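You operate a simulated robot arm through the tools that you are given. There is no shell and no other tool. Be economical: measure what you need, move in short steps, check, and stop when the job is done.

The job below is to be done with a simulated robot arm. You get a single attempt, and the scene is never put back.

JOB
Take the yellow tray on the top of the wooden cart and put it away on the clear end of the green work bench. Fetch the large weight and set it on the small stack. Take the card from the top of the green table and put it on the blue board. Open the upper sideboard drawer, take the pad from the top of the green table and leave it in the inside of the upper sideboard drawer and shut the drawer again. Press the copies button two times. Stack the bulb box labelled "57" from the top of the green chest on top of the bulb box labelled "72". Pull the drawer of the paste-up desk open. The order is free.

Only the result counts: the job must be done as asked and must still hold three seconds after the hand-in. Knocking over, shifting, dropping, spilling or breaking anything else fails it.

ROBOT AND FRAMES
A 7-joint arm with a vacuum gripper on a trunk, on a base that drives. Base frame: it is fixed to the floor where the robot stands at the start and does not move with it; the origin is under the middle of the robot, x ahead of it, y to its left, z up. Readings come in m, degrees, newtons and seconds.
Its first joint turns from -149.0 to 149.0 degrees. Places, roughly: blue board (32x21x1 cm) [7.3, -1.9, 0.7]; bulb box [-2.75, -0.25, 1]; card [7, -2, 0.75]; clear end of the green work bench [1.2, -3.8, 0.9]; copies button [6.7, 1.1, 1.2]; drawer of the paste-up desk [-0.7, -3.8, 0.7]; inside of the upper sideboard drawer [9.3, -3.9, 0.4]; large weight [5.75, 1.25, 1]; pad (13x9x2 cm) [6.7, -1.9, 0.7]; small stack (21x15x1 cm) [5.7, 1.4, 1]; upper sideboard drawer [9.3, -3.9, 0.4]; yellow tray (11x9x3 cm) [0.6, -0.2, 0.8]. Payload 1.06 kg.
Tool frame: the origin (TCP) lies in the middle of the cups' lips, and z points out of the cups. The gripper has 1 cup of 0.024 m across, covering 0.024 by 0.024 m (tool x, y); the bellows give 0.008 m. With the vacuum on, a cup seals on a smooth face that it is pressed against (1 to 4 N); it does not hold porous or soft things. The pull reaches 23 N.
Orientation is that of the tool frame in the base frame, as [roll, pitch, yaw] about the fixed x, y, z axes, in that order (R = Rz(yaw) Ry(pitch) Rx(roll)). With the cups facing straight down, the tool's x points along the base's -x, its y along +y and its z along -z.

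CONTROLS
- The arm moves only by the tool apply_moves. Its argument "rows" is a list of rows, each a list of 7 numbers: the shift along the base's x, y, z in m, then the turn, a rotation vector about the base's x, y, z in degrees, then the vacuum: 1 switches it on, 0 off. In form: [[x, y, z, ax, ay, az, suction], ...]. A call has 1 to 12 rows; each row shifts and turns the commanded pose from where the row before left it. Rows are played at 5 a second. More than 0.05 m and 8.6 degrees between two rows, or a gripper value outside its range, and nothing of the call is played. A pose out of reach is approached as far as the arm can. The call stops where the force on the tool passes 40 N (or 10 N more than at its start, if that is more) or the arm is blocked; 0.2 s more then pass. The pull builds up within a second once a cup has sealed. Time passes only in rows, and 0.2 s behind the last, so rows that do not move give it time. The reply holds the time, the measured pose of the TCP, the force on the tool along the base axes and the pull of the vacuum, in the units named above and with some noise, with the torque about the TCP (base axes, N m) and any sound that the robot's microphone picked up.
- Cameras (640 x 400 px; columns grow to the right, rows downward): "scene" is now at [0.0301, 0.1457, 1.5383]; the picture's right is [-0.37, -0.93, 0.00], its down [-0.60, 0.24, -0.77] and it looks along [0.71, -0.29, -0.64] (base axes); focal length 287 px, centre (320, 200). "wrist" rides on the gripper at [0.078, 0.019, -0.096] in the tool frame; the picture's right is [-0.24, 0.97, 0.00], its down [-0.71, -0.17, -0.69] and it looks along [-0.67, -0.16, 0.73] (tool axes); focal length 243 px, centre (320, 200).
- snapshot(camera): a new picture of that camera. No time passes.
- move_column(by): slides the trunk up (or, below 0, down) by that many m; the arm and the scene camera ride with it, the base frame stays. It gives what a move gives, with no picture.
- roll_base(legs): drives the robot by 1 to 6 legs, each [ahead, turn to the left] in m and degrees, along the robot's own axes; the way and the turn of a leg run together, so that a leg with both is an arc; at most 1.5 m and 180 degrees a leg. The arm and the cameras ride along, it lands a little off, and it stops where it bumps. It gives what a move gives.
- pan_tilt(pan, tilt): turns the head with the scene camera to pan (to the left, within 155 degrees either way) and tilt (down, from -29 to 69), counted from straight ahead of the robot. It gives what a move gives.
- probe_pixels(camera, pixels): for up to 12 pixels [column, row] of the newest picture of that camera ("zoom" is the newest enlarged one), the place [x, y, z] in the base frame of the surface seen there, good to about 0.003 m, but the place of the scene camera against the robot may be out by one fixed shift of up to 0.012 m in any direction. No time passes.
- inspect(camera, box): a new picture of the part [left, top, right, bottom] of that camera's present view, enlarged. No time passes.
- finish_job(): hands the job in; it is judged then, once.

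Keep the steps short. Do not move on a guess: measure, check each grasp and each placing, and mend mistakes. In all there are 138 turns and 154 pictures (those below and enlarged ones count). Leave the vacuum off and the arm clear of the work at the hand-in unless told otherwise, and finish with a single line.

The tools are called after ">>>" as a command line: name --pt "numbers of a row" for each row, then --argument value for the rest, lists and objects as JSON in quotes. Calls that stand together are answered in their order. apply_moves: Moves the arm, as the interface text tells. Its arguments: {"type":"object","properties":{"rows":{"type":"array","items":{"type":"array","items":{"type":"number"}}}},"required":["rows"]} The other tools are called the same way: move_column (by) slides the trunk up or down; roll_base (legs) drives the base; pan_tilt (pan, tilt) turns the head that bears the scene camera; snapshot (camera) takes a picture; probe_pixels (camera, pixels) gives the place of the surface under pixels of a picture; inspect (camera, box) takes an enlarged picture of a part of a camera's view; finish_job () hands the job in.

At the start:

```text
t: 0.0
tcp_pos: [0.6639, 0.0471, 1.1367]
tool_rot: [180.0, 0.0, -180.0]
contact_force: [-0.6, -0.6, 0.3]
moment: [0.01, 0.0, -0.01]
pull: 0.1
trunk travel left (down, up): [-0.6, 0.11]
robot x, y, heading: [-0.0022, 0.0006, 0.1]
head pan, tilt: [-21.9, 39.9]
```

scene: 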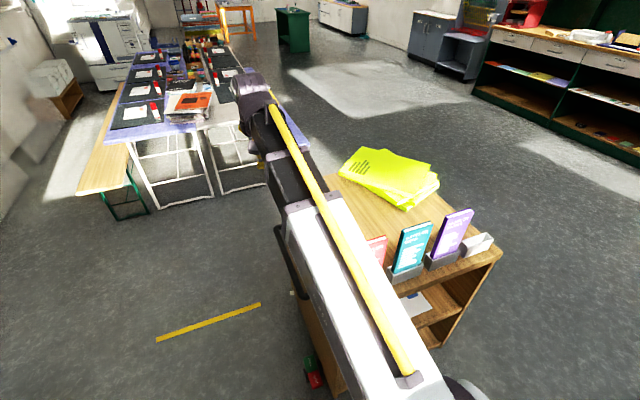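
wrist: 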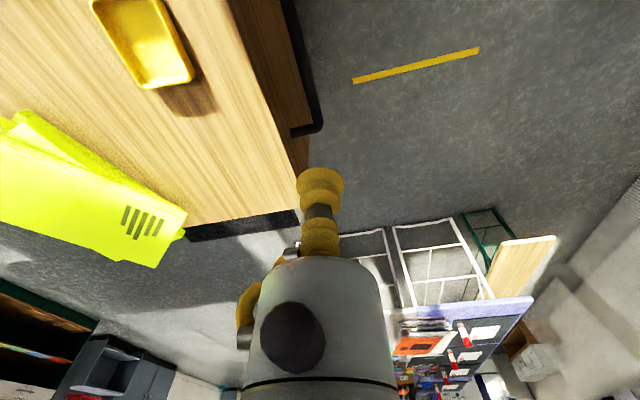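

The yellow tray shows in the wrist picture near (145,45). I measure it and the cart top.

>>> probe_pixels --camera "wrist" --pixels '[[140, 40], [100, 5], [165, 5], [190, 72], [150, 85], [130, 20], [155, 65], [230, 100], [60, 60], [100, 200]]'

>>> inspect --camera "wrist" --box '[60, 0, 260, 125]'

```text
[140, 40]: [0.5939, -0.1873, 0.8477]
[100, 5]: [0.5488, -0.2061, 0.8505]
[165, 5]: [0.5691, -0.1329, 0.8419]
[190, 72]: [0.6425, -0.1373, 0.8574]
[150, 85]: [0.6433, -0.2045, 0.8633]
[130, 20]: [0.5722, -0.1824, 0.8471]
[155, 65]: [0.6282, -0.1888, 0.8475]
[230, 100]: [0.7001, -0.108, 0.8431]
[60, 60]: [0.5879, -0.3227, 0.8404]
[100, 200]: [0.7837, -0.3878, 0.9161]
```

```text
3.20 times, centred on (160, 62) of wrist
```

zoom: 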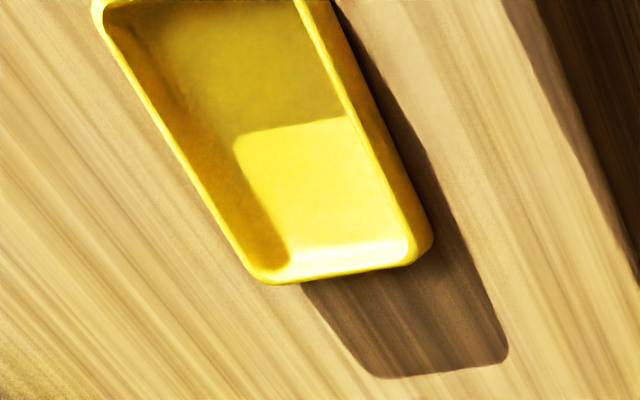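

Tray floor at z≈0.848, centre about (0.593,-0.173). Moving above it, high.

>>> apply_moves --pt "-0.0115 -0.0365 -0.02 0 0 0 0" --pt "-0.0115 -0.0365 -0.02 0 0 0 0" --pt "-0.0115 -0.0365 -0.02 0 0 0 0" --pt "-0.0115 -0.0365 -0.02 0 0 0 0" --pt "-0.0115 -0.0365 -0.02 0 0 0 0" --pt "-0.0115 -0.0365 -0.02 0 0 0 0" --pt "0 0 -0.03 0 0 0 0" --pt "0 0 0 0 0 0 0"

>>> snapshot --camera "wrist"

```text
t: 1.8
tcp_pos: [0.598, -0.1735, 0.9844]
tool_rot: [180.0, 0.0, 179.9]
contact_force: [0.0, 1.0, 0.3]
moment: [-0.02, 0.0, 0.02]
pull: 0.1
trunk travel left (down, up): [-0.6, 0.11]
robot x, y, heading: [-0.0004, 0.0008, 0.2]
head pan, tilt: [-21.9, 39.9]
```

```text
150 pictures are left
```

wrist: 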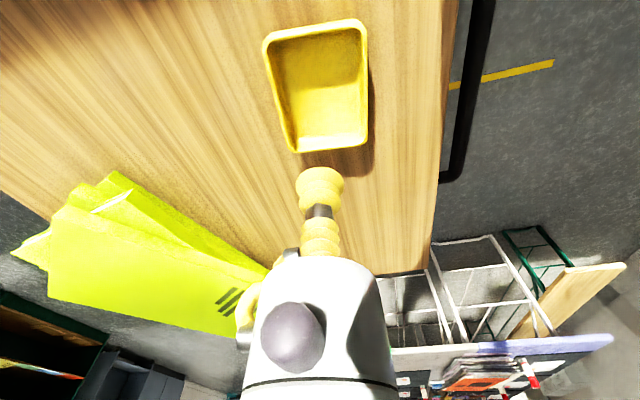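

>>> probe_pixels --camera "wrist" --pixels '[[320, 90], [266, 42], [360, 22], [365, 138], [298, 150], [320, 120], [340, 60], [240, 120]]'

```text
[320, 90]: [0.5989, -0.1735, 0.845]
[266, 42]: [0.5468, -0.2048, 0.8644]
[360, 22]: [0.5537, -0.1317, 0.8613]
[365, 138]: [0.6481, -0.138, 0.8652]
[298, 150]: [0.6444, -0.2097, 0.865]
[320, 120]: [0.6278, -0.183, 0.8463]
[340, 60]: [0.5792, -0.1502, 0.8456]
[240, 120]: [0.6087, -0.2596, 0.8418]
```

TCP is over the tray's centre (0.598,-0.171). Descending with vacuum on.

>>> apply_moves --pt "0 0.002 -0.045 0 0 0 1" --pt "0 0 -0.045 0 0 0 1" --pt "0 0 -0.035 0 0 0 1" --pt "0 0 -0.01 0 0 0 1" --pt "0 0 -0.004 0 0 0 1" --pt "0 0 -0.002 0 0 0 1" --pt "0 0 0 0 0 0 1" --pt "0 0 0 0 0 0 1" --pt "0 0 0 0 0 0 1"

```text
t: 3.8
tcp_pos: [0.585, -0.1701, 0.8573]
tool_rot: [-179.8, 1.0, 179.9]
contact_force: [0.0, 0.1, 0.7]
moment: [0.02, 0.03, -0.01]
pull: 0.0
trunk travel left (down, up): [-0.6, 0.11]
robot x, y, heading: [-0.0017, -0.0012, 0.3]
head pan, tilt: [-21.9, 39.9]
```

The arm is at its reach limit this low (tilt 1°, z stuck). I rise, lower the trunk, and try again.

>>> apply_moves --pt "0 0 0.04 0 0 0 0" --pt "0 0 0.045 0 0 0 0" --pt "0 0 0.045 0 0 0 0" --pt "0 0 0.045 0 0 0 0" --pt "0 0 0.045 0 0 0 0" --pt "0 0 0 0 0 0 0"

>>> move_column --by -0.15

```text
t: 5.2
tcp_pos: [0.5925, -0.1706, 1.0659]
tool_rot: [-179.9, 0.0, 180.0]
contact_force: [0.1, -0.1, 0.0]
moment: [-0.04, 0.04, -0.01]
pull: 0.0
trunk travel left (down, up): [-0.6, 0.11]
robot x, y, heading: [-0.0017, -0.0006, -0.2]
head pan, tilt: [-21.9, 39.9]
```

```text
t: 7.0
tcp_pos: [0.5879, -0.1685, 0.9317]
tool_rot: [-179.7, 1.1, -180.0]
contact_force: [-0.4, 0.3, -0.8]
moment: [-0.01, 0.03, -0.01]
pull: 0.0
trunk travel left (down, up): [-0.45, 0.26]
robot x, y, heading: [0.0047, -0.0003, 0.0]
head pan, tilt: [-21.9, 39.9]
```

>>> apply_moves --pt "0 0 0 0 0 0 0" --pt "0 0 0 0 0 0 0"

>>> snapshot --camera "wrist"

>>> snapshot --camera "scene"

```text
t: 7.5
tcp_pos: [0.5814, -0.17, 0.934]
tool_rot: [-179.7, 1.4, -179.9]
contact_force: [-0.6, -0.1, 0.3]
moment: [-0.03, 0.0, -0.03]
pull: 0.1
trunk travel left (down, up): [-0.45, 0.26]
robot x, y, heading: [-0.0021, -0.0015, 0.1]
head pan, tilt: [-21.9, 39.9]
```

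```text
149 pictures are left
```

wrist: 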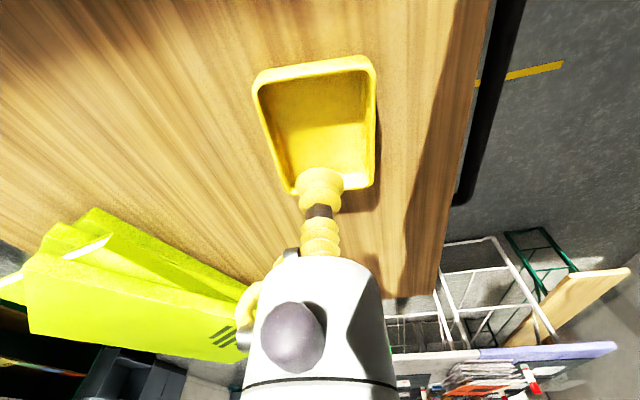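

```text
148 pictures are left
```

scene: 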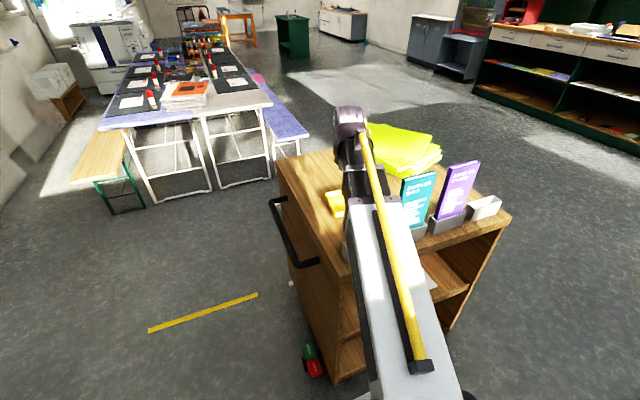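

The forearm looks to pass right by the upright cards on the cart. I raise the trunk right away and look whether anything was touched.

>>> move_column --by 0.2

>>> apply_moves --pt "0 0.04 0.02 0 0 0 0" --pt "0 0.045 0.01 0 0 0 0" --pt "0 0.045 0.01 0 0 0 0" --pt "0 0.045 0.01 0 0 0 0" --pt "0 0.045 0.01 0 0 0 0" --pt "0 0.045 0.01 0 0 0 0"

>>> snapshot --camera "scene"

```text
t: 9.7
tcp_pos: [0.5951, -0.1711, 1.1163]
tool_rot: [180.0, 0.0, -179.9]
contact_force: [1.0, 0.2, 0.9]
moment: [0.02, 0.02, 0.01]
pull: 0.1
trunk travel left (down, up): [-0.65, 0.06]
robot x, y, heading: [0.0003, 0.0009, -0.2]
head pan, tilt: [-21.9, 39.9]
```

```text
t: 11.1
tcp_pos: [0.5942, 0.097, 1.1813]
tool_rot: [-180.0, 0.1, 180.0]
contact_force: [-0.2, -0.1, 0.9]
moment: [-0.03, 0.01, -0.01]
pull: 0.0
trunk travel left (down, up): [-0.65, 0.06]
robot x, y, heading: [0.0023, 0.0011, -0.1]
head pan, tilt: [-21.9, 39.9]
```

```text
147 pictures are left
```

scene: 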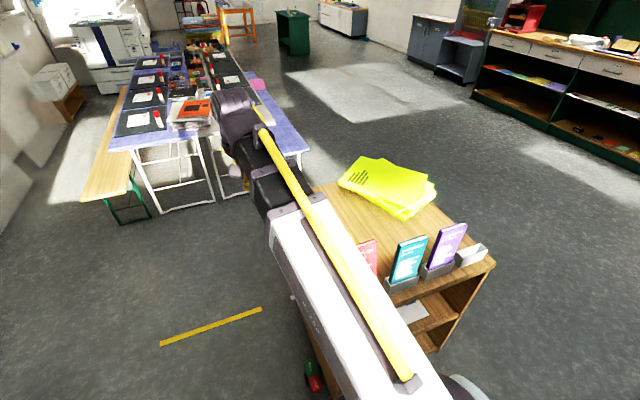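

All three cards still stand. I zoom in on them and measure the cart's edges and floor around.

>>> inspect --camera "scene" --box '[320, 140, 520, 300]'

>>> probe_pixels --camera "scene" --pixels '[[318, 186], [490, 262], [372, 245], [405, 240], [450, 230], [470, 250], [345, 165], [430, 185], [212, 338], [240, 200], [190, 215], [440, 346]]'

```text
2.50 times, centred on (420, 220) of scene
```

zoom: 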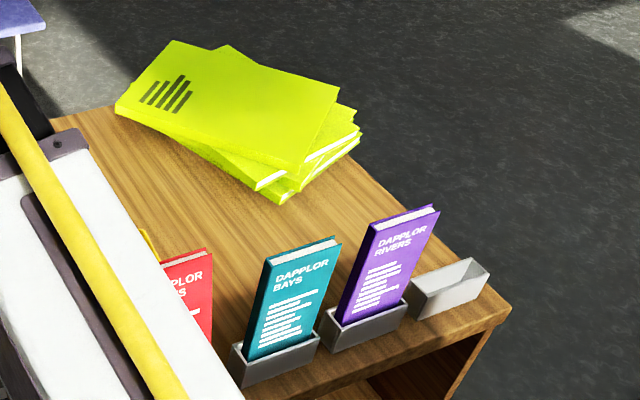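

```text
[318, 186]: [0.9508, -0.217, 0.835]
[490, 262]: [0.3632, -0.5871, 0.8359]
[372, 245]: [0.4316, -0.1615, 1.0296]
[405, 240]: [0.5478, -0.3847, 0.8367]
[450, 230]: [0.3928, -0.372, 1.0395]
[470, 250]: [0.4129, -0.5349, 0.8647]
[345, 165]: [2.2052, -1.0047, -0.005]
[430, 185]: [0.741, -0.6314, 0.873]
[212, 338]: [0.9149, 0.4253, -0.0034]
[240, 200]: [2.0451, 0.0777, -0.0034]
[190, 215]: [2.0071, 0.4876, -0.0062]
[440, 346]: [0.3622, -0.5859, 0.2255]
```

Booklets reach z≈1.04 at x≈0.42, so I'll take the tray from the cart's north side instead. Driving to about (0.6, 0.58), facing -90°.

>>> roll_base --legs '[[0, 44], [0.84, 0], [0, -134]]'

>>> pan_tilt --pan 0 --tilt 45

>>> snapshot --camera "scene"

>>> snapshot --camera "wrist"

```text
t: 23.1
tcp_pos: [0.6851, -0.035, 1.1819]
tool_rot: [-180.0, 0.0, 88.0]
contact_force: [1.1, 0.0, -0.3]
moment: [-0.01, -0.04, -0.01]
pull: 0.1
trunk travel left (down, up): [-0.65, 0.06]
robot x, y, heading: [0.6081, 0.5607, -91.7]
head pan, tilt: [-21.9, 39.9]
```

```text
t: 23.9
tcp_pos: [0.6844, -0.037, 1.1816]
tool_rot: [179.9, -0.1, 88.1]
contact_force: [0.0, -0.5, 0.1]
moment: [0.01, -0.03, -0.03]
pull: 0.0
trunk travel left (down, up): [-0.65, 0.06]
robot x, y, heading: [0.6058, 0.558, -91.4]
head pan, tilt: [0.0, 45.0]
```

```text
145 pictures are left
```

scene: 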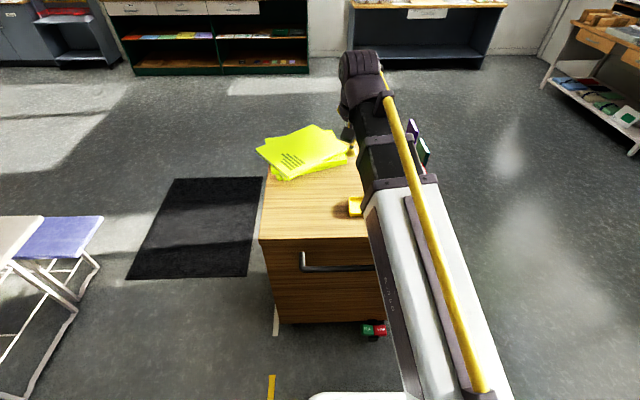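

```text
144 pictures are left
```

wrist: 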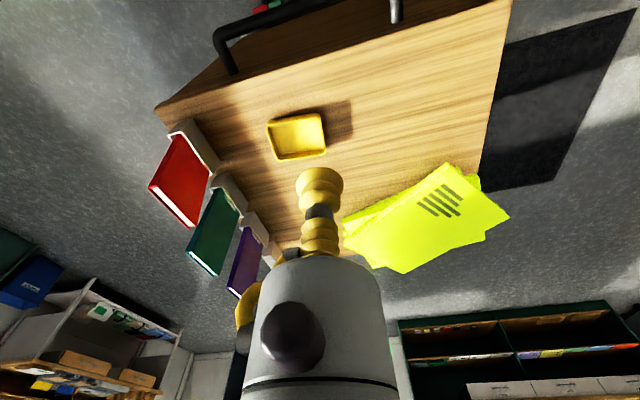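

>>> probe_pixels --camera "wrist" --pixels '[[298, 137], [268, 126], [320, 114], [324, 152], [280, 160], [230, 70]]'

```text
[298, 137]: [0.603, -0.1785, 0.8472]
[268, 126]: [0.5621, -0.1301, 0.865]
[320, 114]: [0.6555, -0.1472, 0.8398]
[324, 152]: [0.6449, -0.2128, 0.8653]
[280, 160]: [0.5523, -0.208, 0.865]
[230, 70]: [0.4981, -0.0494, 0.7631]
```

Tray confirmed at (0.598,-0.171). Moving over it and lowering the trunk a bit.

>>> apply_moves --pt "-0.021 -0.034 0 0 0 0 0" --pt "-0.021 -0.034 0 0 0 0 0" --pt "-0.021 -0.034 0 0 0 0 0" --pt "-0.021 -0.034 0 0 0 0 0" --pt "0 0 -0.04 0 0 0 0" --pt "0 0 -0.04 0 0 0 0" --pt "0 0 -0.04 0 0 0 0" --pt "0 0 -0.04 0 0 0 0" --pt "0 0 -0.04 0 0 0 0" --pt "0 0 0 0 0 0 0"

>>> snapshot --camera "wrist"

>>> snapshot --camera "scene"

```text
t: 26.1
tcp_pos: [0.5991, -0.1717, 0.9809]
tool_rot: [180.0, 0.0, 88.1]
contact_force: [-0.4, 0.0, -0.2]
moment: [0.0, -0.03, 0.0]
pull: 0.0
trunk travel left (down, up): [-0.65, 0.06]
robot x, y, heading: [0.6097, 0.5604, -92.1]
head pan, tilt: [0.0, 45.0]
```

```text
143 pictures are left
```

wrist: 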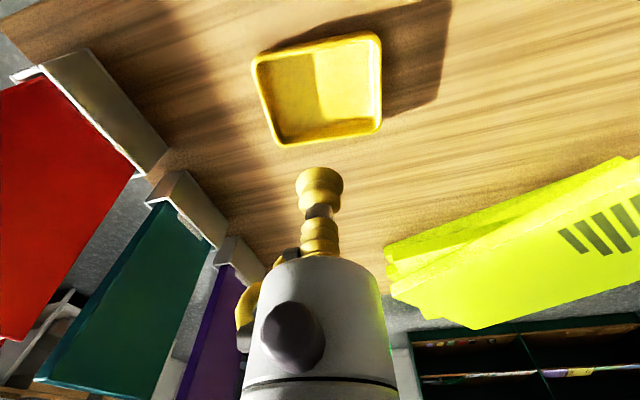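

```text
142 pictures are left
```

scene: 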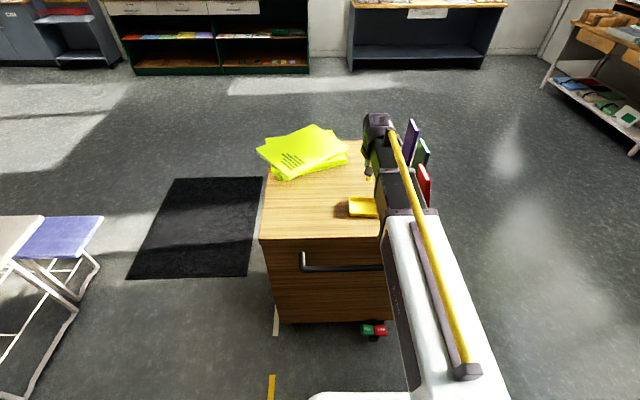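

Clear sideways. Descending onto the tray floor (z≈0.846).

>>> apply_moves --pt "0 0 -0.04 0 0 0 1" --pt "0 0 -0.04 0 0 0 1" --pt "0 0 -0.035 0 0 0 1" --pt "0 0 -0.012 0 0 0 1" --pt "0 0 -0.006 0 0 0 1" --pt "0 0 -0.004 0 0 0 1" --pt "0 0 0 0 0 0 1" --pt "0 0 0 0 0 0 1" --pt "0 0 0 0 0 0 1"

```text
t: 28.1
tcp_pos: [0.5994, -0.1711, 0.8447]
tool_rot: [180.0, 0.0, 88.2]
contact_force: [0.9, -0.4, 6.6]
moment: [0.05, 0.03, -0.01]
pull: 22.6
trunk travel left (down, up): [-0.65, 0.06]
robot x, y, heading: [0.6079, 0.5649, -91.9]
head pan, tilt: [0.0, 45.0]
```

Sealed (22.6 N). Lifting straight up.

>>> apply_moves --pt "0 0 0.02 0 0 0 1" --pt "0 0 0.04 0 0 0 1" --pt "0 0 0.045 0 0 0 1" --pt "0 0 0.045 0 0 0 1" --pt "0 0.02 0.04 0 0 0 1" --pt "0 0.03 0.035 0 0 0 1" --pt "0 0.03 0.035 0 0 0 1" --pt "0 0.03 0.035 0 0 0 1" --pt "0 0 0 0 0 0 1"

>>> pan_tilt --pan 20 --tilt 30

>>> snapshot --camera "scene"

>>> snapshot --camera "wrist"

```text
t: 30.1
tcp_pos: [0.6005, -0.0602, 1.1407]
tool_rot: [180.0, 0.0, 88.2]
contact_force: [-0.2, 0.6, -0.4]
moment: [-0.04, -0.04, 0.01]
pull: 22.4
trunk travel left (down, up): [-0.65, 0.06]
robot x, y, heading: [0.6079, 0.5585, -92.1]
head pan, tilt: [0.0, 45.0]
```

```text
t: 30.9
tcp_pos: [0.5993, -0.0604, 1.1393]
tool_rot: [-180.0, 0.1, 88.1]
contact_force: [-0.1, 0.2, -0.5]
moment: [-0.01, 0.03, 0.0]
pull: 22.6
trunk travel left (down, up): [-0.65, 0.06]
robot x, y, heading: [0.6082, 0.5631, -92.0]
head pan, tilt: [20.0, 30.0]
```

```text
141 pictures are left
```

scene: 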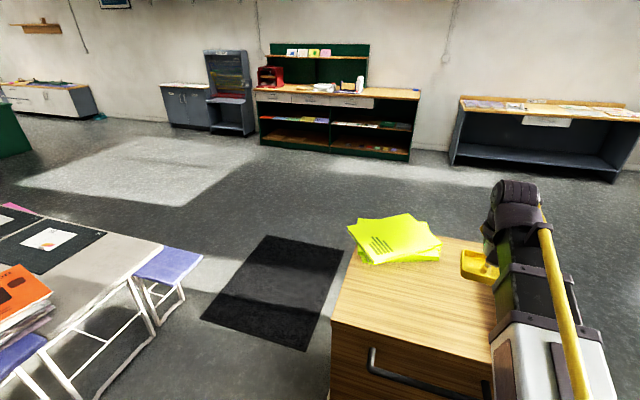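

```text
140 pictures are left
```

wrist: 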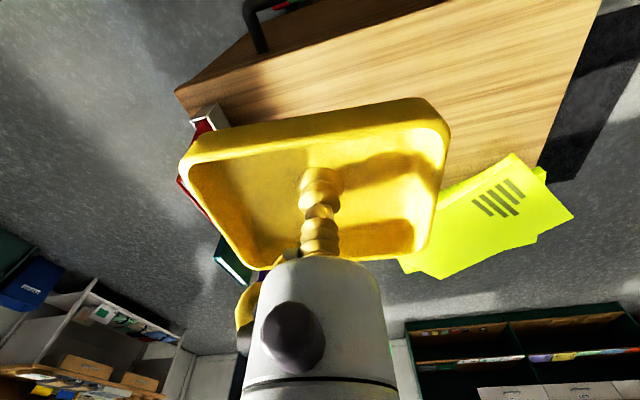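

Tray is held. Now measuring the green bench's top and front, and floor points on the way.

>>> inspect --camera "scene" --box '[240, 30, 440, 170]'

>>> probe_pixels --camera "scene" --pixels '[[415, 98], [375, 90], [385, 93], [345, 88], [260, 90], [405, 158], [270, 145], [455, 165], [615, 178], [240, 130], [335, 250], [410, 92]]'

```text
2.86 times, centred on (340, 100) of scene
```

zoom: 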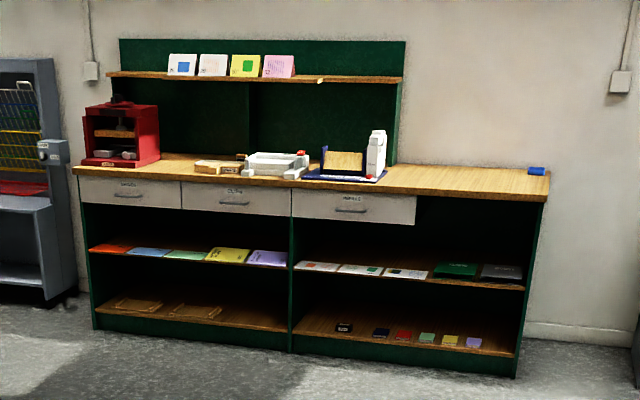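

```text
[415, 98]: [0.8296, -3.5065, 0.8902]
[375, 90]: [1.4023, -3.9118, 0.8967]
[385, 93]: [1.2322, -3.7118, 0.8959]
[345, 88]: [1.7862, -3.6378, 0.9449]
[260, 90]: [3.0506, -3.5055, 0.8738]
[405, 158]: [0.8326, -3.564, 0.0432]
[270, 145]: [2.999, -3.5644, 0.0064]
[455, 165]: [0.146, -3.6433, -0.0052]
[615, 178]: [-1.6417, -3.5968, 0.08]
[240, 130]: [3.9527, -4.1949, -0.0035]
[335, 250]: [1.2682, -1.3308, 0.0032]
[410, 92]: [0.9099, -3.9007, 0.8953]
```

Bench top z≈0.897, clear end x 0.85–1.45, y -3.5…-4.0. Driving round the cart's west side towards it, stopping short.

>>> roll_base --legs '[[0, -78], [0.92, 0], [0, 80], [1.5, 0]]'

>>> pan_tilt --pan 35 --tilt 25

>>> snapshot --camera "scene"

```text
t: 49.5
tcp_pos: [-0.2829, -1.6823, 1.1398]
tool_rot: [179.9, 0.0, 90.1]
contact_force: [-0.3, 0.2, -1.2]
moment: [0.0, 0.01, -0.02]
pull: 23.5
trunk travel left (down, up): [-0.65, 0.06]
robot x, y, heading: [-0.2966, -1.0603, -89.7]
head pan, tilt: [20.0, 30.0]
```

```text
t: 50.3
tcp_pos: [-0.2833, -1.6807, 1.1392]
tool_rot: [-180.0, 0.0, 90.1]
contact_force: [0.8, -0.6, -1.8]
moment: [0.02, -0.02, 0.01]
pull: 22.8
trunk travel left (down, up): [-0.65, 0.06]
robot x, y, heading: [-0.2977, -1.0589, -89.7]
head pan, tilt: [35.0, 25.0]
```

```text
138 pictures are left
```

scene: 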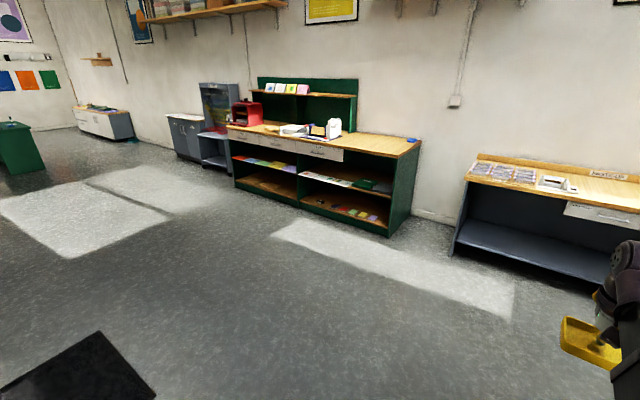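

Path is open floor. Driving on to (1.15,-2.8), facing the bench.

>>> roll_base --legs '[[0, 39.5], [1.13, 0], [1.13, 0], [0, -39.8]]'

>>> pan_tilt --pan 10 --tilt 35

>>> snapshot --camera "scene"

```text
t: 65.3
tcp_pos: [1.0867, -3.4647, 1.1397]
tool_rot: [180.0, 0.0, 85.7]
contact_force: [-0.1, -0.3, -0.5]
moment: [-0.01, 0.03, -0.02]
pull: 22.7
trunk travel left (down, up): [-0.65, 0.06]
robot x, y, heading: [1.1214, -2.8447, -94.4]
head pan, tilt: [35.0, 25.0]
```

```text
t: 66.2
tcp_pos: [1.0862, -3.4648, 1.1404]
tool_rot: [-180.0, 0.1, 85.7]
contact_force: [-1.3, 0.3, -0.7]
moment: [0.01, 0.0, 0.01]
pull: 23.1
trunk travel left (down, up): [-0.65, 0.06]
robot x, y, heading: [1.1242, -2.8437, -94.2]
head pan, tilt: [10.0, 35.0]
```

```text
137 pictures are left
```

scene: 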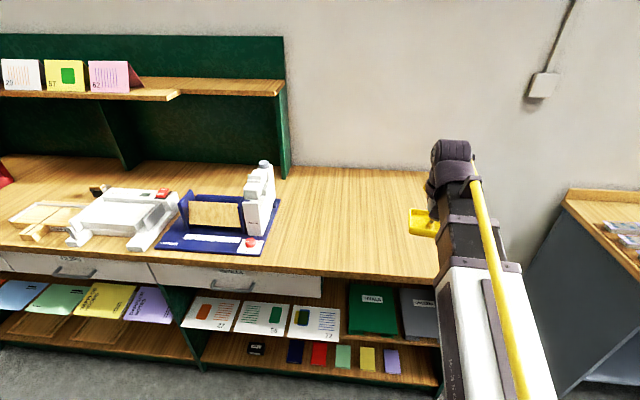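

>>> probe_pixels --camera "scene" --pixels '[[350, 230], [380, 270], [400, 175], [265, 225], [290, 255], [410, 280], [340, 180], [438, 275]]'

>>> snapshot --camera "wrist"

```text
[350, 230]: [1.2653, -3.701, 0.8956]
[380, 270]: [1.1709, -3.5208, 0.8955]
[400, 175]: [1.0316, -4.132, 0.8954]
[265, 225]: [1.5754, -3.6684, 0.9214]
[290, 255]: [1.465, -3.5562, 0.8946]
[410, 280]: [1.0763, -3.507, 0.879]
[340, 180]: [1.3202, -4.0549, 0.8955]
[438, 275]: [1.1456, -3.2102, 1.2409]
```

```text
136 pictures are left
```

wrist: 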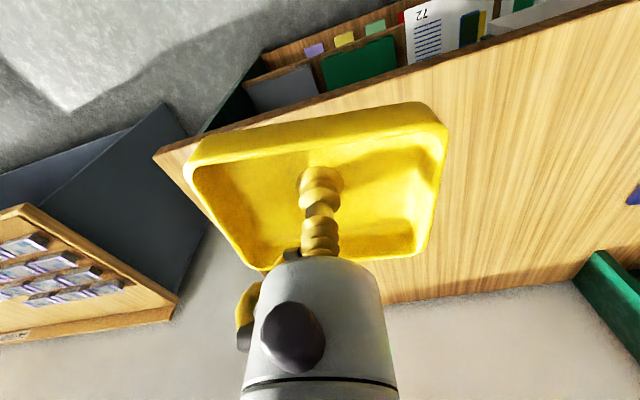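

Driving 0.12 m closer, then moving the tray over (1.18,-3.77).

>>> roll_base --legs '[[0.12, 3]]'

>>> apply_moves --pt "0.02 -0.04 0 0 0 0 1" --pt "0.02 -0.04 0 0 0 0 1" --pt "0.02 -0.04 -0.01 0 0 0 1" --pt "0.02 -0.04 -0.02 0 0 0 1" --pt "0.01 -0.02 -0.03 0 0 0 1" --pt "0 0 -0.04 0 0 0 1" --pt "0 0 -0.04 0 0 0 1" --pt "0 0 0 0 0 0 1"

>>> snapshot --camera "scene"

```text
t: 67.4
tcp_pos: [1.1137, -3.5839, 1.1393]
tool_rot: [-180.0, 0.0, 88.7]
contact_force: [0.6, -0.3, -1.7]
moment: [0.02, 0.0, -0.02]
pull: 22.8
trunk travel left (down, up): [-0.65, 0.06]
robot x, y, heading: [1.1133, -2.9632, -91.3]
head pan, tilt: [10.0, 35.0]
```

```text
t: 69.2
tcp_pos: [1.2064, -3.7665, 0.9977]
tool_rot: [179.9, 0.0, 88.7]
contact_force: [-0.1, -0.7, -0.8]
moment: [-0.01, -0.06, 0.0]
pull: 22.9
trunk travel left (down, up): [-0.65, 0.06]
robot x, y, heading: [1.1193, -2.9634, -91.1]
head pan, tilt: [10.0, 35.0]
```

```text
135 pictures are left
```

scene: 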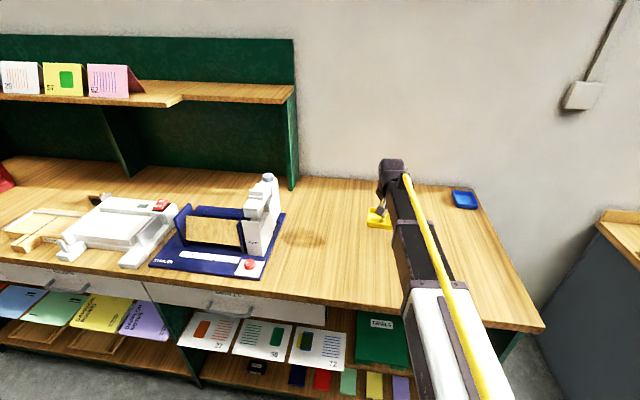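

Position (1.206,-3.767) is clear. Lowering to the bench top.

>>> apply_moves --pt "0 0 -0.04 0 0 0 1" --pt "0 0 -0.035 0 0 0 1" --pt "0 0 -0.012 0 0 0 1" --pt "0 0 -0.006 0 0 0 1" --pt "0 0 -0.004 0 0 0 1" --pt "0 0 0 0 0 0 1"

```text
t: 70.6
tcp_pos: [1.202, -3.7649, 0.9041]
tool_rot: [180.0, 0.1, 88.7]
contact_force: [-1.2, -5.2, 16.1]
moment: [0.04, 0.02, 0.06]
pull: 23.0
trunk travel left (down, up): [-0.65, 0.06]
robot x, y, heading: [1.1157, -2.9651, -91.3]
head pan, tilt: [10.0, 35.0]
```

Standing on the bench (16 N). Easing off, releasing, and rising.

>>> apply_moves --pt "0 0 0.004 0 0 0 0" --pt "0 0 0 0 0 0 0" --pt "0 0 0 0 0 0 0" --pt "0 0 0 0 0 0 0" --pt "0 0 0.01 0 0 0 0" --pt "0 0 0.04 0 0 0 0" --pt "0 0 0.045 0 0 0 0" --pt "0 0 0.045 0 0 0 0" --pt "0 0.04 0.02 0 0 0 0" --pt "0 0.045 0.02 0 0 0 0" --pt "0 0.045 0.02 0 0 0 0"

>>> snapshot --camera "scene"

```text
t: 73.0
tcp_pos: [1.2013, -3.6342, 1.1068]
tool_rot: [180.0, 0.0, 88.7]
contact_force: [0.3, 0.3, 0.3]
moment: [0.03, 0.03, -0.01]
pull: 0.1
trunk travel left (down, up): [-0.65, 0.06]
robot x, y, heading: [1.1146, -2.9619, -91.3]
head pan, tilt: [10.0, 35.0]
```

```text
134 pictures are left
```

scene: 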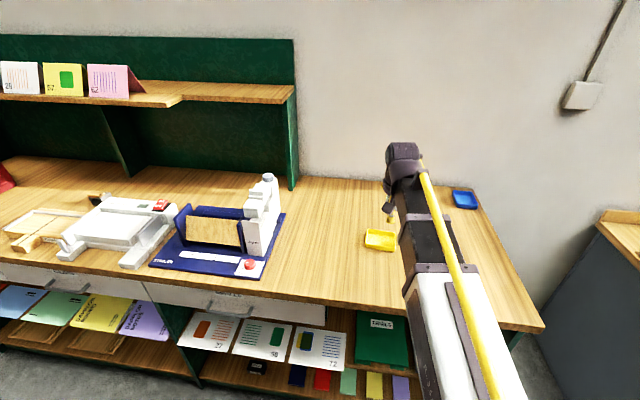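

Tray done. Now to the paste-up desk: back off and drive west, then face it.

>>> roll_base --legs '[[-0.4, 0], [0, -88.7], [0.85, 0], [0.85, 0], [0, 90]]'

>>> pan_tilt --pan 5 --tilt 35

>>> snapshot --camera "scene"

```text
t: 91.3
tcp_pos: [-0.5256, -3.2361, 1.1067]
tool_rot: [-179.9, 0.0, 88.2]
contact_force: [-0.1, 0.3, 0.6]
moment: [0.02, 0.01, -0.04]
pull: 0.1
trunk travel left (down, up): [-0.65, 0.06]
robot x, y, heading: [-0.6103, -2.5625, -91.8]
head pan, tilt: [10.0, 35.0]
```

```text
t: 92.0
tcp_pos: [-0.5262, -3.2373, 1.1061]
tool_rot: [-180.0, 0.0, 88.3]
contact_force: [0.1, 0.4, 0.0]
moment: [-0.01, -0.01, 0.0]
pull: 0.1
trunk travel left (down, up): [-0.65, 0.06]
robot x, y, heading: [-0.609, -2.565, -91.8]
head pan, tilt: [5.0, 35.0]
```

```text
133 pictures are left
```

scene: 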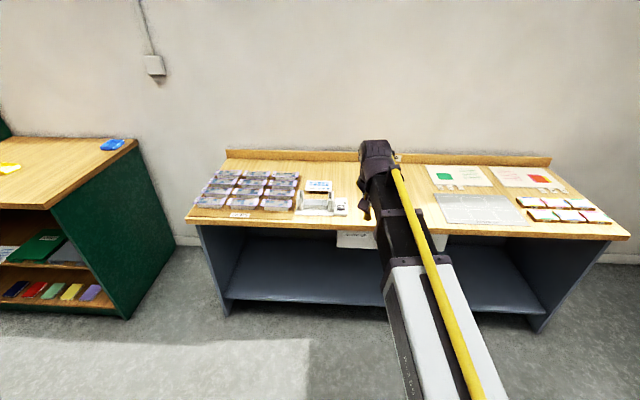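

>>> inspect --camera "scene" --box '[310, 190, 470, 290]'

>>> probe_pixels --camera "scene" --pixels '[[340, 240], [372, 240], [372, 247], [440, 240], [340, 232], [350, 222], [200, 215], [620, 235]]'

>>> snapshot --camera "wrist"

```text
4.00 times, centred on (390, 240) of scene
```

zoom: 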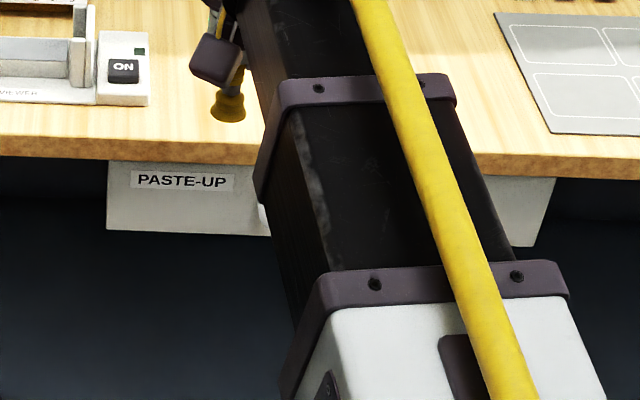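

```text
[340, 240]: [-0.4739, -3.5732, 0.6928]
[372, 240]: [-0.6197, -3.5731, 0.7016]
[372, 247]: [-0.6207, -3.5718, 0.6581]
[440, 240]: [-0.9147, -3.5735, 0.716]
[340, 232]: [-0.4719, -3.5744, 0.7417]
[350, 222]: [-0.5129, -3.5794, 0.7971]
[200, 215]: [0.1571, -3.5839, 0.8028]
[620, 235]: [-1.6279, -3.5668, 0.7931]
```

```text
131 pictures are left
```

wrist: 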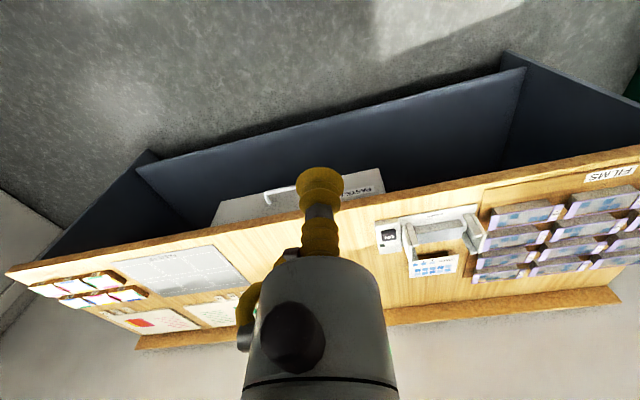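

Drawer face at y≈-3.572, x -0.46…-0.92, z 0.65…0.75, with a bar handle mid. I turn the tool to point at the face (about -x axis), staying clear in front.

>>> apply_moves --pt "0 -0.015 0 -8.2 0 0 0" --pt "0 -0.015 0 -8.2 0 0 0" --pt "0 -0.015 0 -8.2 0 0 0" --pt "0 -0.015 0 -8.2 0 0 0" --pt "0 -0.015 0 -8.2 0 0 0" --pt "0 -0.015 0 -8.2 0 0 0" --pt "0 -0.015 0 -8.2 0 0 0" --pt "0 -0.015 0 -8.2 0 0 0" --pt "0 -0.01 0 -8.2 0 0 0" --pt "0 -0.01 0 -8.2 0 0 0" --pt "0 0 0 -8 0 0 0" --pt "0 0 0 0 0 1.8 0"

>>> move_column --by -0.36

>>> snapshot --camera "wrist"

>>> snapshot --camera "scene"

```text
t: 94.6
tcp_pos: [-0.5286, -3.3783, 1.1073]
tool_rot: [160.0, 85.4, 70.8]
contact_force: [-0.2, -0.8, -0.2]
moment: [0.01, 0.04, 0.02]
pull: 0.1
out of reach, approached as far as the arm can: row 11
trunk travel left (down, up): [-0.65, 0.06]
robot x, y, heading: [-0.6079, -2.5649, -91.6]
head pan, tilt: [5.0, 35.0]
```

```text
t: 98.1
tcp_pos: [-0.5284, -3.3782, 0.7462]
tool_rot: [159.9, 85.3, 70.6]
contact_force: [0.5, -0.3, -0.2]
moment: [0.01, 0.03, 0.0]
pull: 0.1
trunk travel left (down, up): [-0.29, 0.42]
robot x, y, heading: [-0.6117, -2.5625, -91.8]
head pan, tilt: [5.0, 35.0]
```

```text
130 pictures are left
```

wrist: 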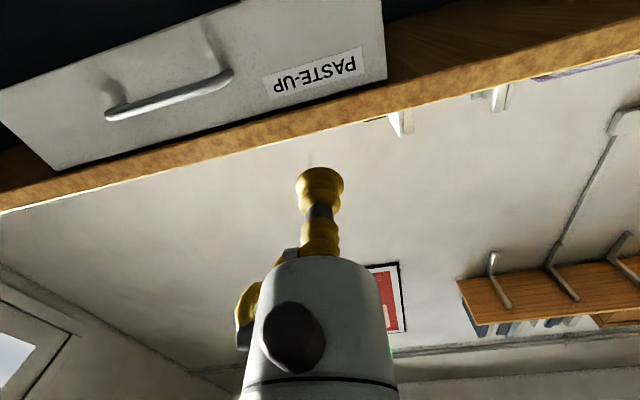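

```text
129 pictures are left
```

scene: 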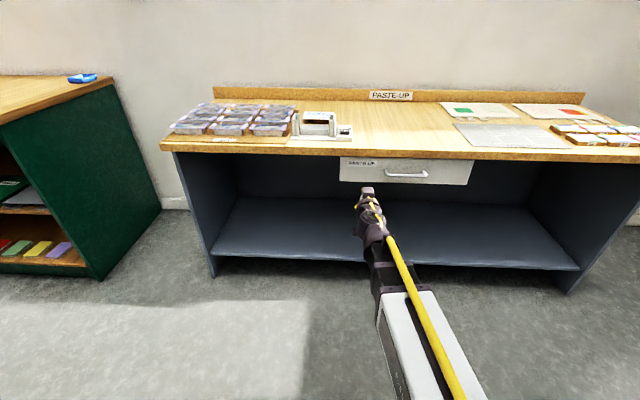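

The face, handle and label are visible. I measure candidate spots on the face with both cameras.

>>> probe_pixels --camera "wrist" --pixels '[[250, 45], [260, 110], [50, 120], [310, 30], [105, 112], [232, 75], [270, 85], [360, 62], [380, 70], [330, 110]]'

>>> probe_pixels --camera "scene" --pixels '[[387, 175], [426, 175], [407, 178], [450, 175], [405, 165], [365, 175], [342, 175], [473, 178], [405, 184], [370, 163]]'

```text
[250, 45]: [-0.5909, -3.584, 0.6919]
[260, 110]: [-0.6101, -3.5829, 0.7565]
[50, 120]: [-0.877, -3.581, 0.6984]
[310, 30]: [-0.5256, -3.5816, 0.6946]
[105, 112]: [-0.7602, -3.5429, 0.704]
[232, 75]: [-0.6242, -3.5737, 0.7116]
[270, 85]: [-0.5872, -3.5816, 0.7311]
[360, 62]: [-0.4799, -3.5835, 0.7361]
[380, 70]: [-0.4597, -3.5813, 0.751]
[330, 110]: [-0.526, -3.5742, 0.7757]
```

```text
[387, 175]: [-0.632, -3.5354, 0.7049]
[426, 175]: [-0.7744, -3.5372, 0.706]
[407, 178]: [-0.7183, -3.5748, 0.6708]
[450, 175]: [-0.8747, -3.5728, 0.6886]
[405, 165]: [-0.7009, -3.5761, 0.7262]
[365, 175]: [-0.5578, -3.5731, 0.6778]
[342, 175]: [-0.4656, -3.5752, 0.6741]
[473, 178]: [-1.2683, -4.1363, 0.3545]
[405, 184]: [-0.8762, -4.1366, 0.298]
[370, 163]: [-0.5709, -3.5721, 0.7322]
```

Face at y≈-3.582 by wrist. I aim at (-0.59, z 0.69), left of the handle and below the label; approach and square up the tool.

>>> apply_moves --pt "-0.02 -0.035 -0.019 0 0 0 0" --pt "-0.02 -0.035 -0.019 0 0 0 0" --pt "-0.021 -0.035 -0.019 0 0 0 0" --pt "0 0 0 -4.6 0 0 0" --pt "0 0 0 0 0 0 0"

>>> snapshot --camera "wrist"

```text
t: 99.3
tcp_pos: [-0.5792, -3.4814, 0.6897]
tool_rot: [85.5, 88.4, -4.6]
contact_force: [-0.3, 0.0, 0.8]
moment: [-0.02, 0.03, -0.02]
pull: 0.0
out of reach, approached as far as the arm can: row 4
trunk travel left (down, up): [-0.29, 0.42]
robot x, y, heading: [-0.6099, -2.5667, -91.5]
head pan, tilt: [5.0, 35.0]
```

```text
128 pictures are left
```

wrist: 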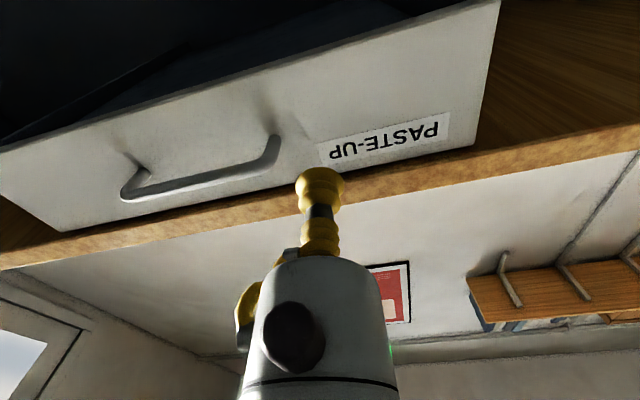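

Tool now points squarely at -y. Advancing 0.10 m onto the face with vacuum on.

>>> apply_moves --pt "0 -0.04 0 0 0 0 1" --pt "0 -0.04 0 0 0 0 1" --pt "0 -0.012 0 0 0 0 1" --pt "0 -0.006 0 0 0 0 1" --pt "0 -0.003 0 0 0 0 1" --pt "0 -0.002 0 0 0 0 1" --pt "0 0 0 0 0 0 1" --pt "0 0 0 0 0 0 1"

```text
t: 101.1
tcp_pos: [-0.5771, -3.585, 0.6896]
tool_rot: [87.4, 88.5, -2.4]
contact_force: [-1.4, 15.8, -6.0]
moment: [-0.03, 0.01, -0.03]
pull: 23.0
out of reach, approached as far as the arm can: row 2
trunk travel left (down, up): [-0.29, 0.42]
robot x, y, heading: [-0.6089, -2.5658, -91.5]
head pan, tilt: [5.0, 35.0]
```

Sealed (23 N). Pulling the drawer out along +y.

>>> apply_moves --pt "0 0.004 0 0 0 0 1" --pt "0 0.008 0 0 0 0 1" --pt "0 0.012 0 0 0 0 1" --pt "0 0.015 0 0 0 0 1" --pt "0 0.02 0 0 0 0 1" --pt "0 0.02 0 0 0 0 1" --pt "0 0.02 0 0 0 0 1" --pt "0 0.02 0 0 0 0 1" --pt "0 0 0 0 0 0 1"

>>> snapshot --camera "scene"

```text
t: 103.1
tcp_pos: [-0.5772, -3.4645, 0.6897]
tool_rot: [85.3, 88.5, -4.5]
contact_force: [-0.3, 1.7, 0.3]
moment: [-0.01, -0.02, -0.02]
pull: 22.8
trunk travel left (down, up): [-0.29, 0.42]
robot x, y, heading: [-0.6074, -2.56, -91.6]
head pan, tilt: [5.0, 35.0]
```

```text
127 pictures are left
```

scene: 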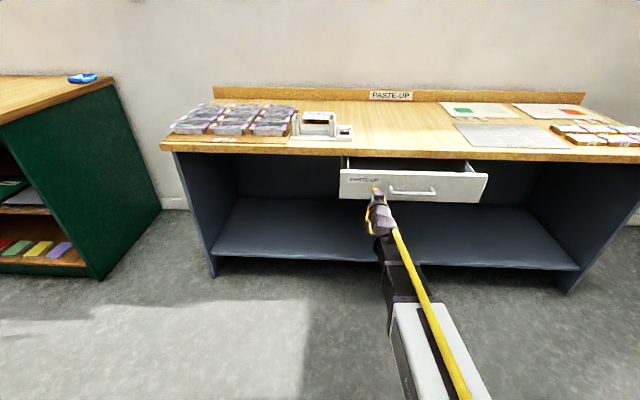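

It slides well. Continuing by backing the base 0.15 m.

>>> roll_base --legs '[[-0.15, 0]]'

>>> snapshot --camera "scene"

```text
t: 104.5
tcp_pos: [-0.5712, -3.3153, 0.6902]
tool_rot: [85.9, 88.4, -3.8]
contact_force: [-6.6, -0.4, 1.6]
moment: [0.01, -0.14, 0.05]
pull: 22.6
trunk travel left (down, up): [-0.29, 0.42]
robot x, y, heading: [-0.6062, -2.4139, -91.7]
head pan, tilt: [5.0, 35.0]
```

```text
126 pictures are left
```

scene: 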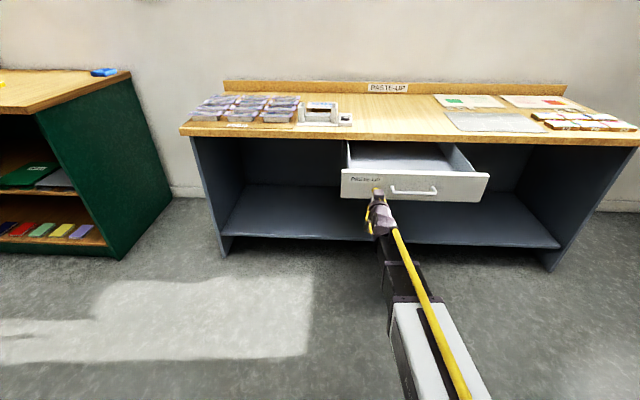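

Opened about 0.27 m. I pull a bit more to find the stop.

>>> apply_moves --pt "-0.003 0.015 0 0 0 0 1" --pt "-0.002 0.015 0 0 0 0 1" --pt "0 0.015 0 0 0 0 1" --pt "0 0 0 0 0 0 1"

```text
t: 105.5
tcp_pos: [-0.5759, -3.2687, 0.6899]
tool_rot: [89.9, 88.5, -0.1]
contact_force: [8.3, 1.5, -0.4]
moment: [-0.01, 0.15, -0.02]
pull: 23.0
trunk travel left (down, up): [-0.29, 0.42]
robot x, y, heading: [-0.6049, -2.4127, -91.6]
head pan, tilt: [5.0, 35.0]
```

>>> apply_moves --pt "0.002 0.015 0 0 0 0 1" --pt "0.001 0.015 0 0 0 0 1" --pt "0 0.015 0 0 0 0 1" --pt "0 0 0 0 0 0 1"

>>> snapshot --camera "scene"

```text
t: 106.5
tcp_pos: [-0.5736, -3.2237, 0.6906]
tool_rot: [85.3, 88.4, -4.5]
contact_force: [-10.9, 1.7, -2.2]
moment: [0.02, -0.02, 0.05]
pull: 22.9
trunk travel left (down, up): [-0.29, 0.42]
robot x, y, heading: [-0.6044, -2.414, -91.7]
head pan, tilt: [5.0, 35.0]
```

```text
125 pictures are left
```

scene: 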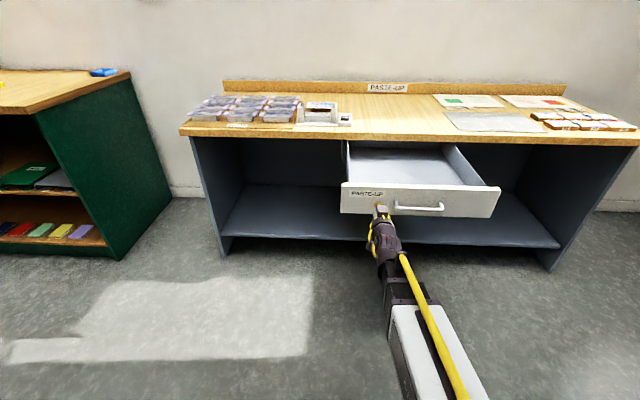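

Open about 0.36 m – ample. Releasing and backing off.

>>> apply_moves --pt "0 0 0 0 0 0 0" --pt "0 0 0 0 0 0 0" --pt "0 0 0 0 0 0 0" --pt "0 0 0 0 0 0 0" --pt "0 0.015 0 0 0 0 0" --pt "0 0.02 0 0 0 0 0"

>>> roll_base --legs '[[-0.4, 0]]'

>>> snapshot --camera "scene"

```text
t: 107.9
tcp_pos: [-0.5734, -3.1896, 0.6902]
tool_rot: [87.6, 88.4, -2.1]
contact_force: [-0.1, -0.8, 1.1]
moment: [-0.01, 0.0, 0.0]
pull: 0.0
trunk travel left (down, up): [-0.29, 0.42]
robot x, y, heading: [-0.6052, -2.4114, -91.5]
head pan, tilt: [5.0, 35.0]
```

```text
t: 110.3
tcp_pos: [-0.5639, -2.7971, 0.6899]
tool_rot: [86.8, 88.5, -2.9]
contact_force: [0.8, 0.2, 0.0]
moment: [-0.03, -0.02, 0.02]
pull: 0.0
trunk travel left (down, up): [-0.29, 0.42]
robot x, y, heading: [-0.5928, -2.0221, -91.3]
head pan, tilt: [5.0, 35.0]
```

```text
124 pictures are left
```

scene: 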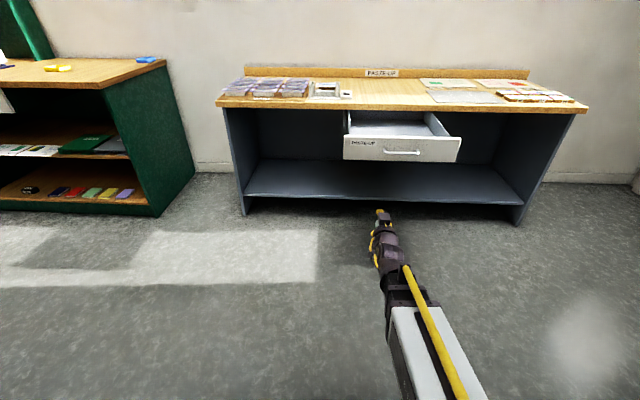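

Drawer stands open. I raise the trunk, turn the tool down again, and look toward the green chest (bearing ~140°).

>>> move_column --by 0.36

>>> apply_moves --pt "0 0.01 0.03 8.2 0 0 0" --pt "0 0.01 0.03 8.2 0 0 0" --pt "0 0.01 0 8.2 0 0 0" --pt "0 0.01 0 8.2 0 0 0" --pt "0 0.01 0 8.2 0 0 0" --pt "0 0.01 0 8.2 0 0 0" --pt "0 0.01 0 8.2 0 0 0" --pt "0 0.01 0 8.2 0 0 0" --pt "0 0.01 0 8.2 0 0 0" --pt "0 0.01 0 8.2 0 0 0" --pt "0 0 0 8 0 0 0" --pt "0 0 0 0 0 0 0"

>>> pan_tilt --pan -129 --tilt 15

>>> snapshot --camera "scene"

```text
t: 113.8
tcp_pos: [-0.5631, -2.7961, 1.0504]
tool_rot: [86.9, 88.6, -2.9]
contact_force: [0.7, 0.5, -0.2]
moment: [0.0, 0.03, -0.03]
pull: 0.1
trunk travel left (down, up): [-0.65, 0.06]
robot x, y, heading: [-0.5978, -2.0222, -91.8]
head pan, tilt: [5.0, 35.0]
```

```text
t: 116.4
tcp_pos: [-0.5775, -2.7114, 1.0817]
tool_rot: [-176.6, 9.7, 88.4]
contact_force: [0.5, 0.1, -0.1]
moment: [0.03, -0.02, -0.01]
pull: 0.1
out of reach, approached as far as the arm can: row 1, 2, 3
trunk travel left (down, up): [-0.65, 0.06]
robot x, y, heading: [-0.5948, -2.0189, -91.8]
head pan, tilt: [5.0, 35.0]
```

```text
t: 118.6
tcp_pos: [-0.5786, -2.7103, 1.0802]
tool_rot: [-176.6, 9.9, 88.4]
contact_force: [0.4, 0.5, -0.4]
moment: [-0.02, -0.02, -0.01]
pull: 0.1
trunk travel left (down, up): [-0.65, 0.06]
robot x, y, heading: [-0.5918, -2.0226, -91.7]
head pan, tilt: [-129.0, 15.0]
```

```text
123 pictures are left
```

scene: 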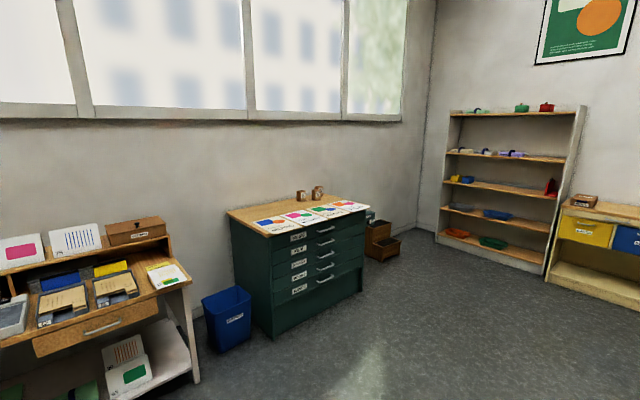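

The green chest with two small boxes is at (300,195),(318,193). I measure them and fix the leftover tool tilt.

>>> inspect --camera "scene" --box '[220, 160, 400, 280]'

>>> probe_pixels --camera "scene" --pixels '[[301, 195], [318, 191], [272, 335], [230, 215], [362, 210], [355, 290], [345, 197], [250, 320], [400, 230], [285, 200], [310, 260]]'

>>> apply_moves --pt "0 0 0 4.8 -1.85 0 0" --pt "0 0 0 4.8 -1.85 0 0" --pt "0 0 0 0 0 0 0"

```text
3.33 times, centred on (310, 220) of scene
```

zoom: 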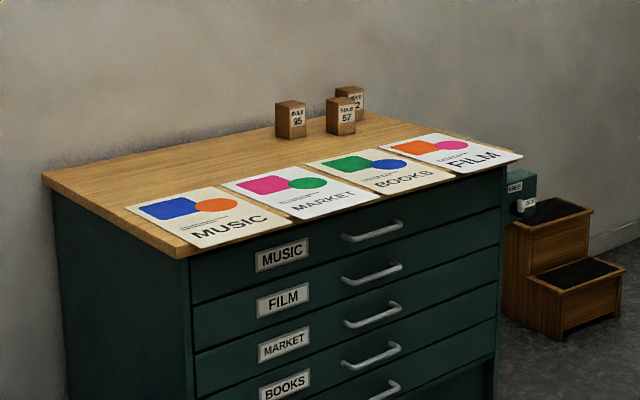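

```text
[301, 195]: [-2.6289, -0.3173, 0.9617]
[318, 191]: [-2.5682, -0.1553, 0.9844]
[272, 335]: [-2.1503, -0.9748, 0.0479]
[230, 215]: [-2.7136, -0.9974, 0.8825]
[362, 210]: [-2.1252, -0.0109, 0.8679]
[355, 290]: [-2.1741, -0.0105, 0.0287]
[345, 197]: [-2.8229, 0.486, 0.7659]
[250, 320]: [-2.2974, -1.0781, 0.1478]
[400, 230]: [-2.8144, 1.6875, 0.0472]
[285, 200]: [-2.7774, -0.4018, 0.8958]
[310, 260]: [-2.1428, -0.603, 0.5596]
```

```text
t: 119.4
tcp_pos: [-0.5779, -2.7102, 1.0805]
tool_rot: [179.9, 0.2, 88.1]
contact_force: [-0.6, -0.1, 0.6]
moment: [-0.02, -0.01, -0.03]
pull: 0.2
trunk travel left (down, up): [-0.65, 0.06]
robot x, y, heading: [-0.5956, -2.0208, -91.6]
head pan, tilt: [-129.0, 15.0]
```

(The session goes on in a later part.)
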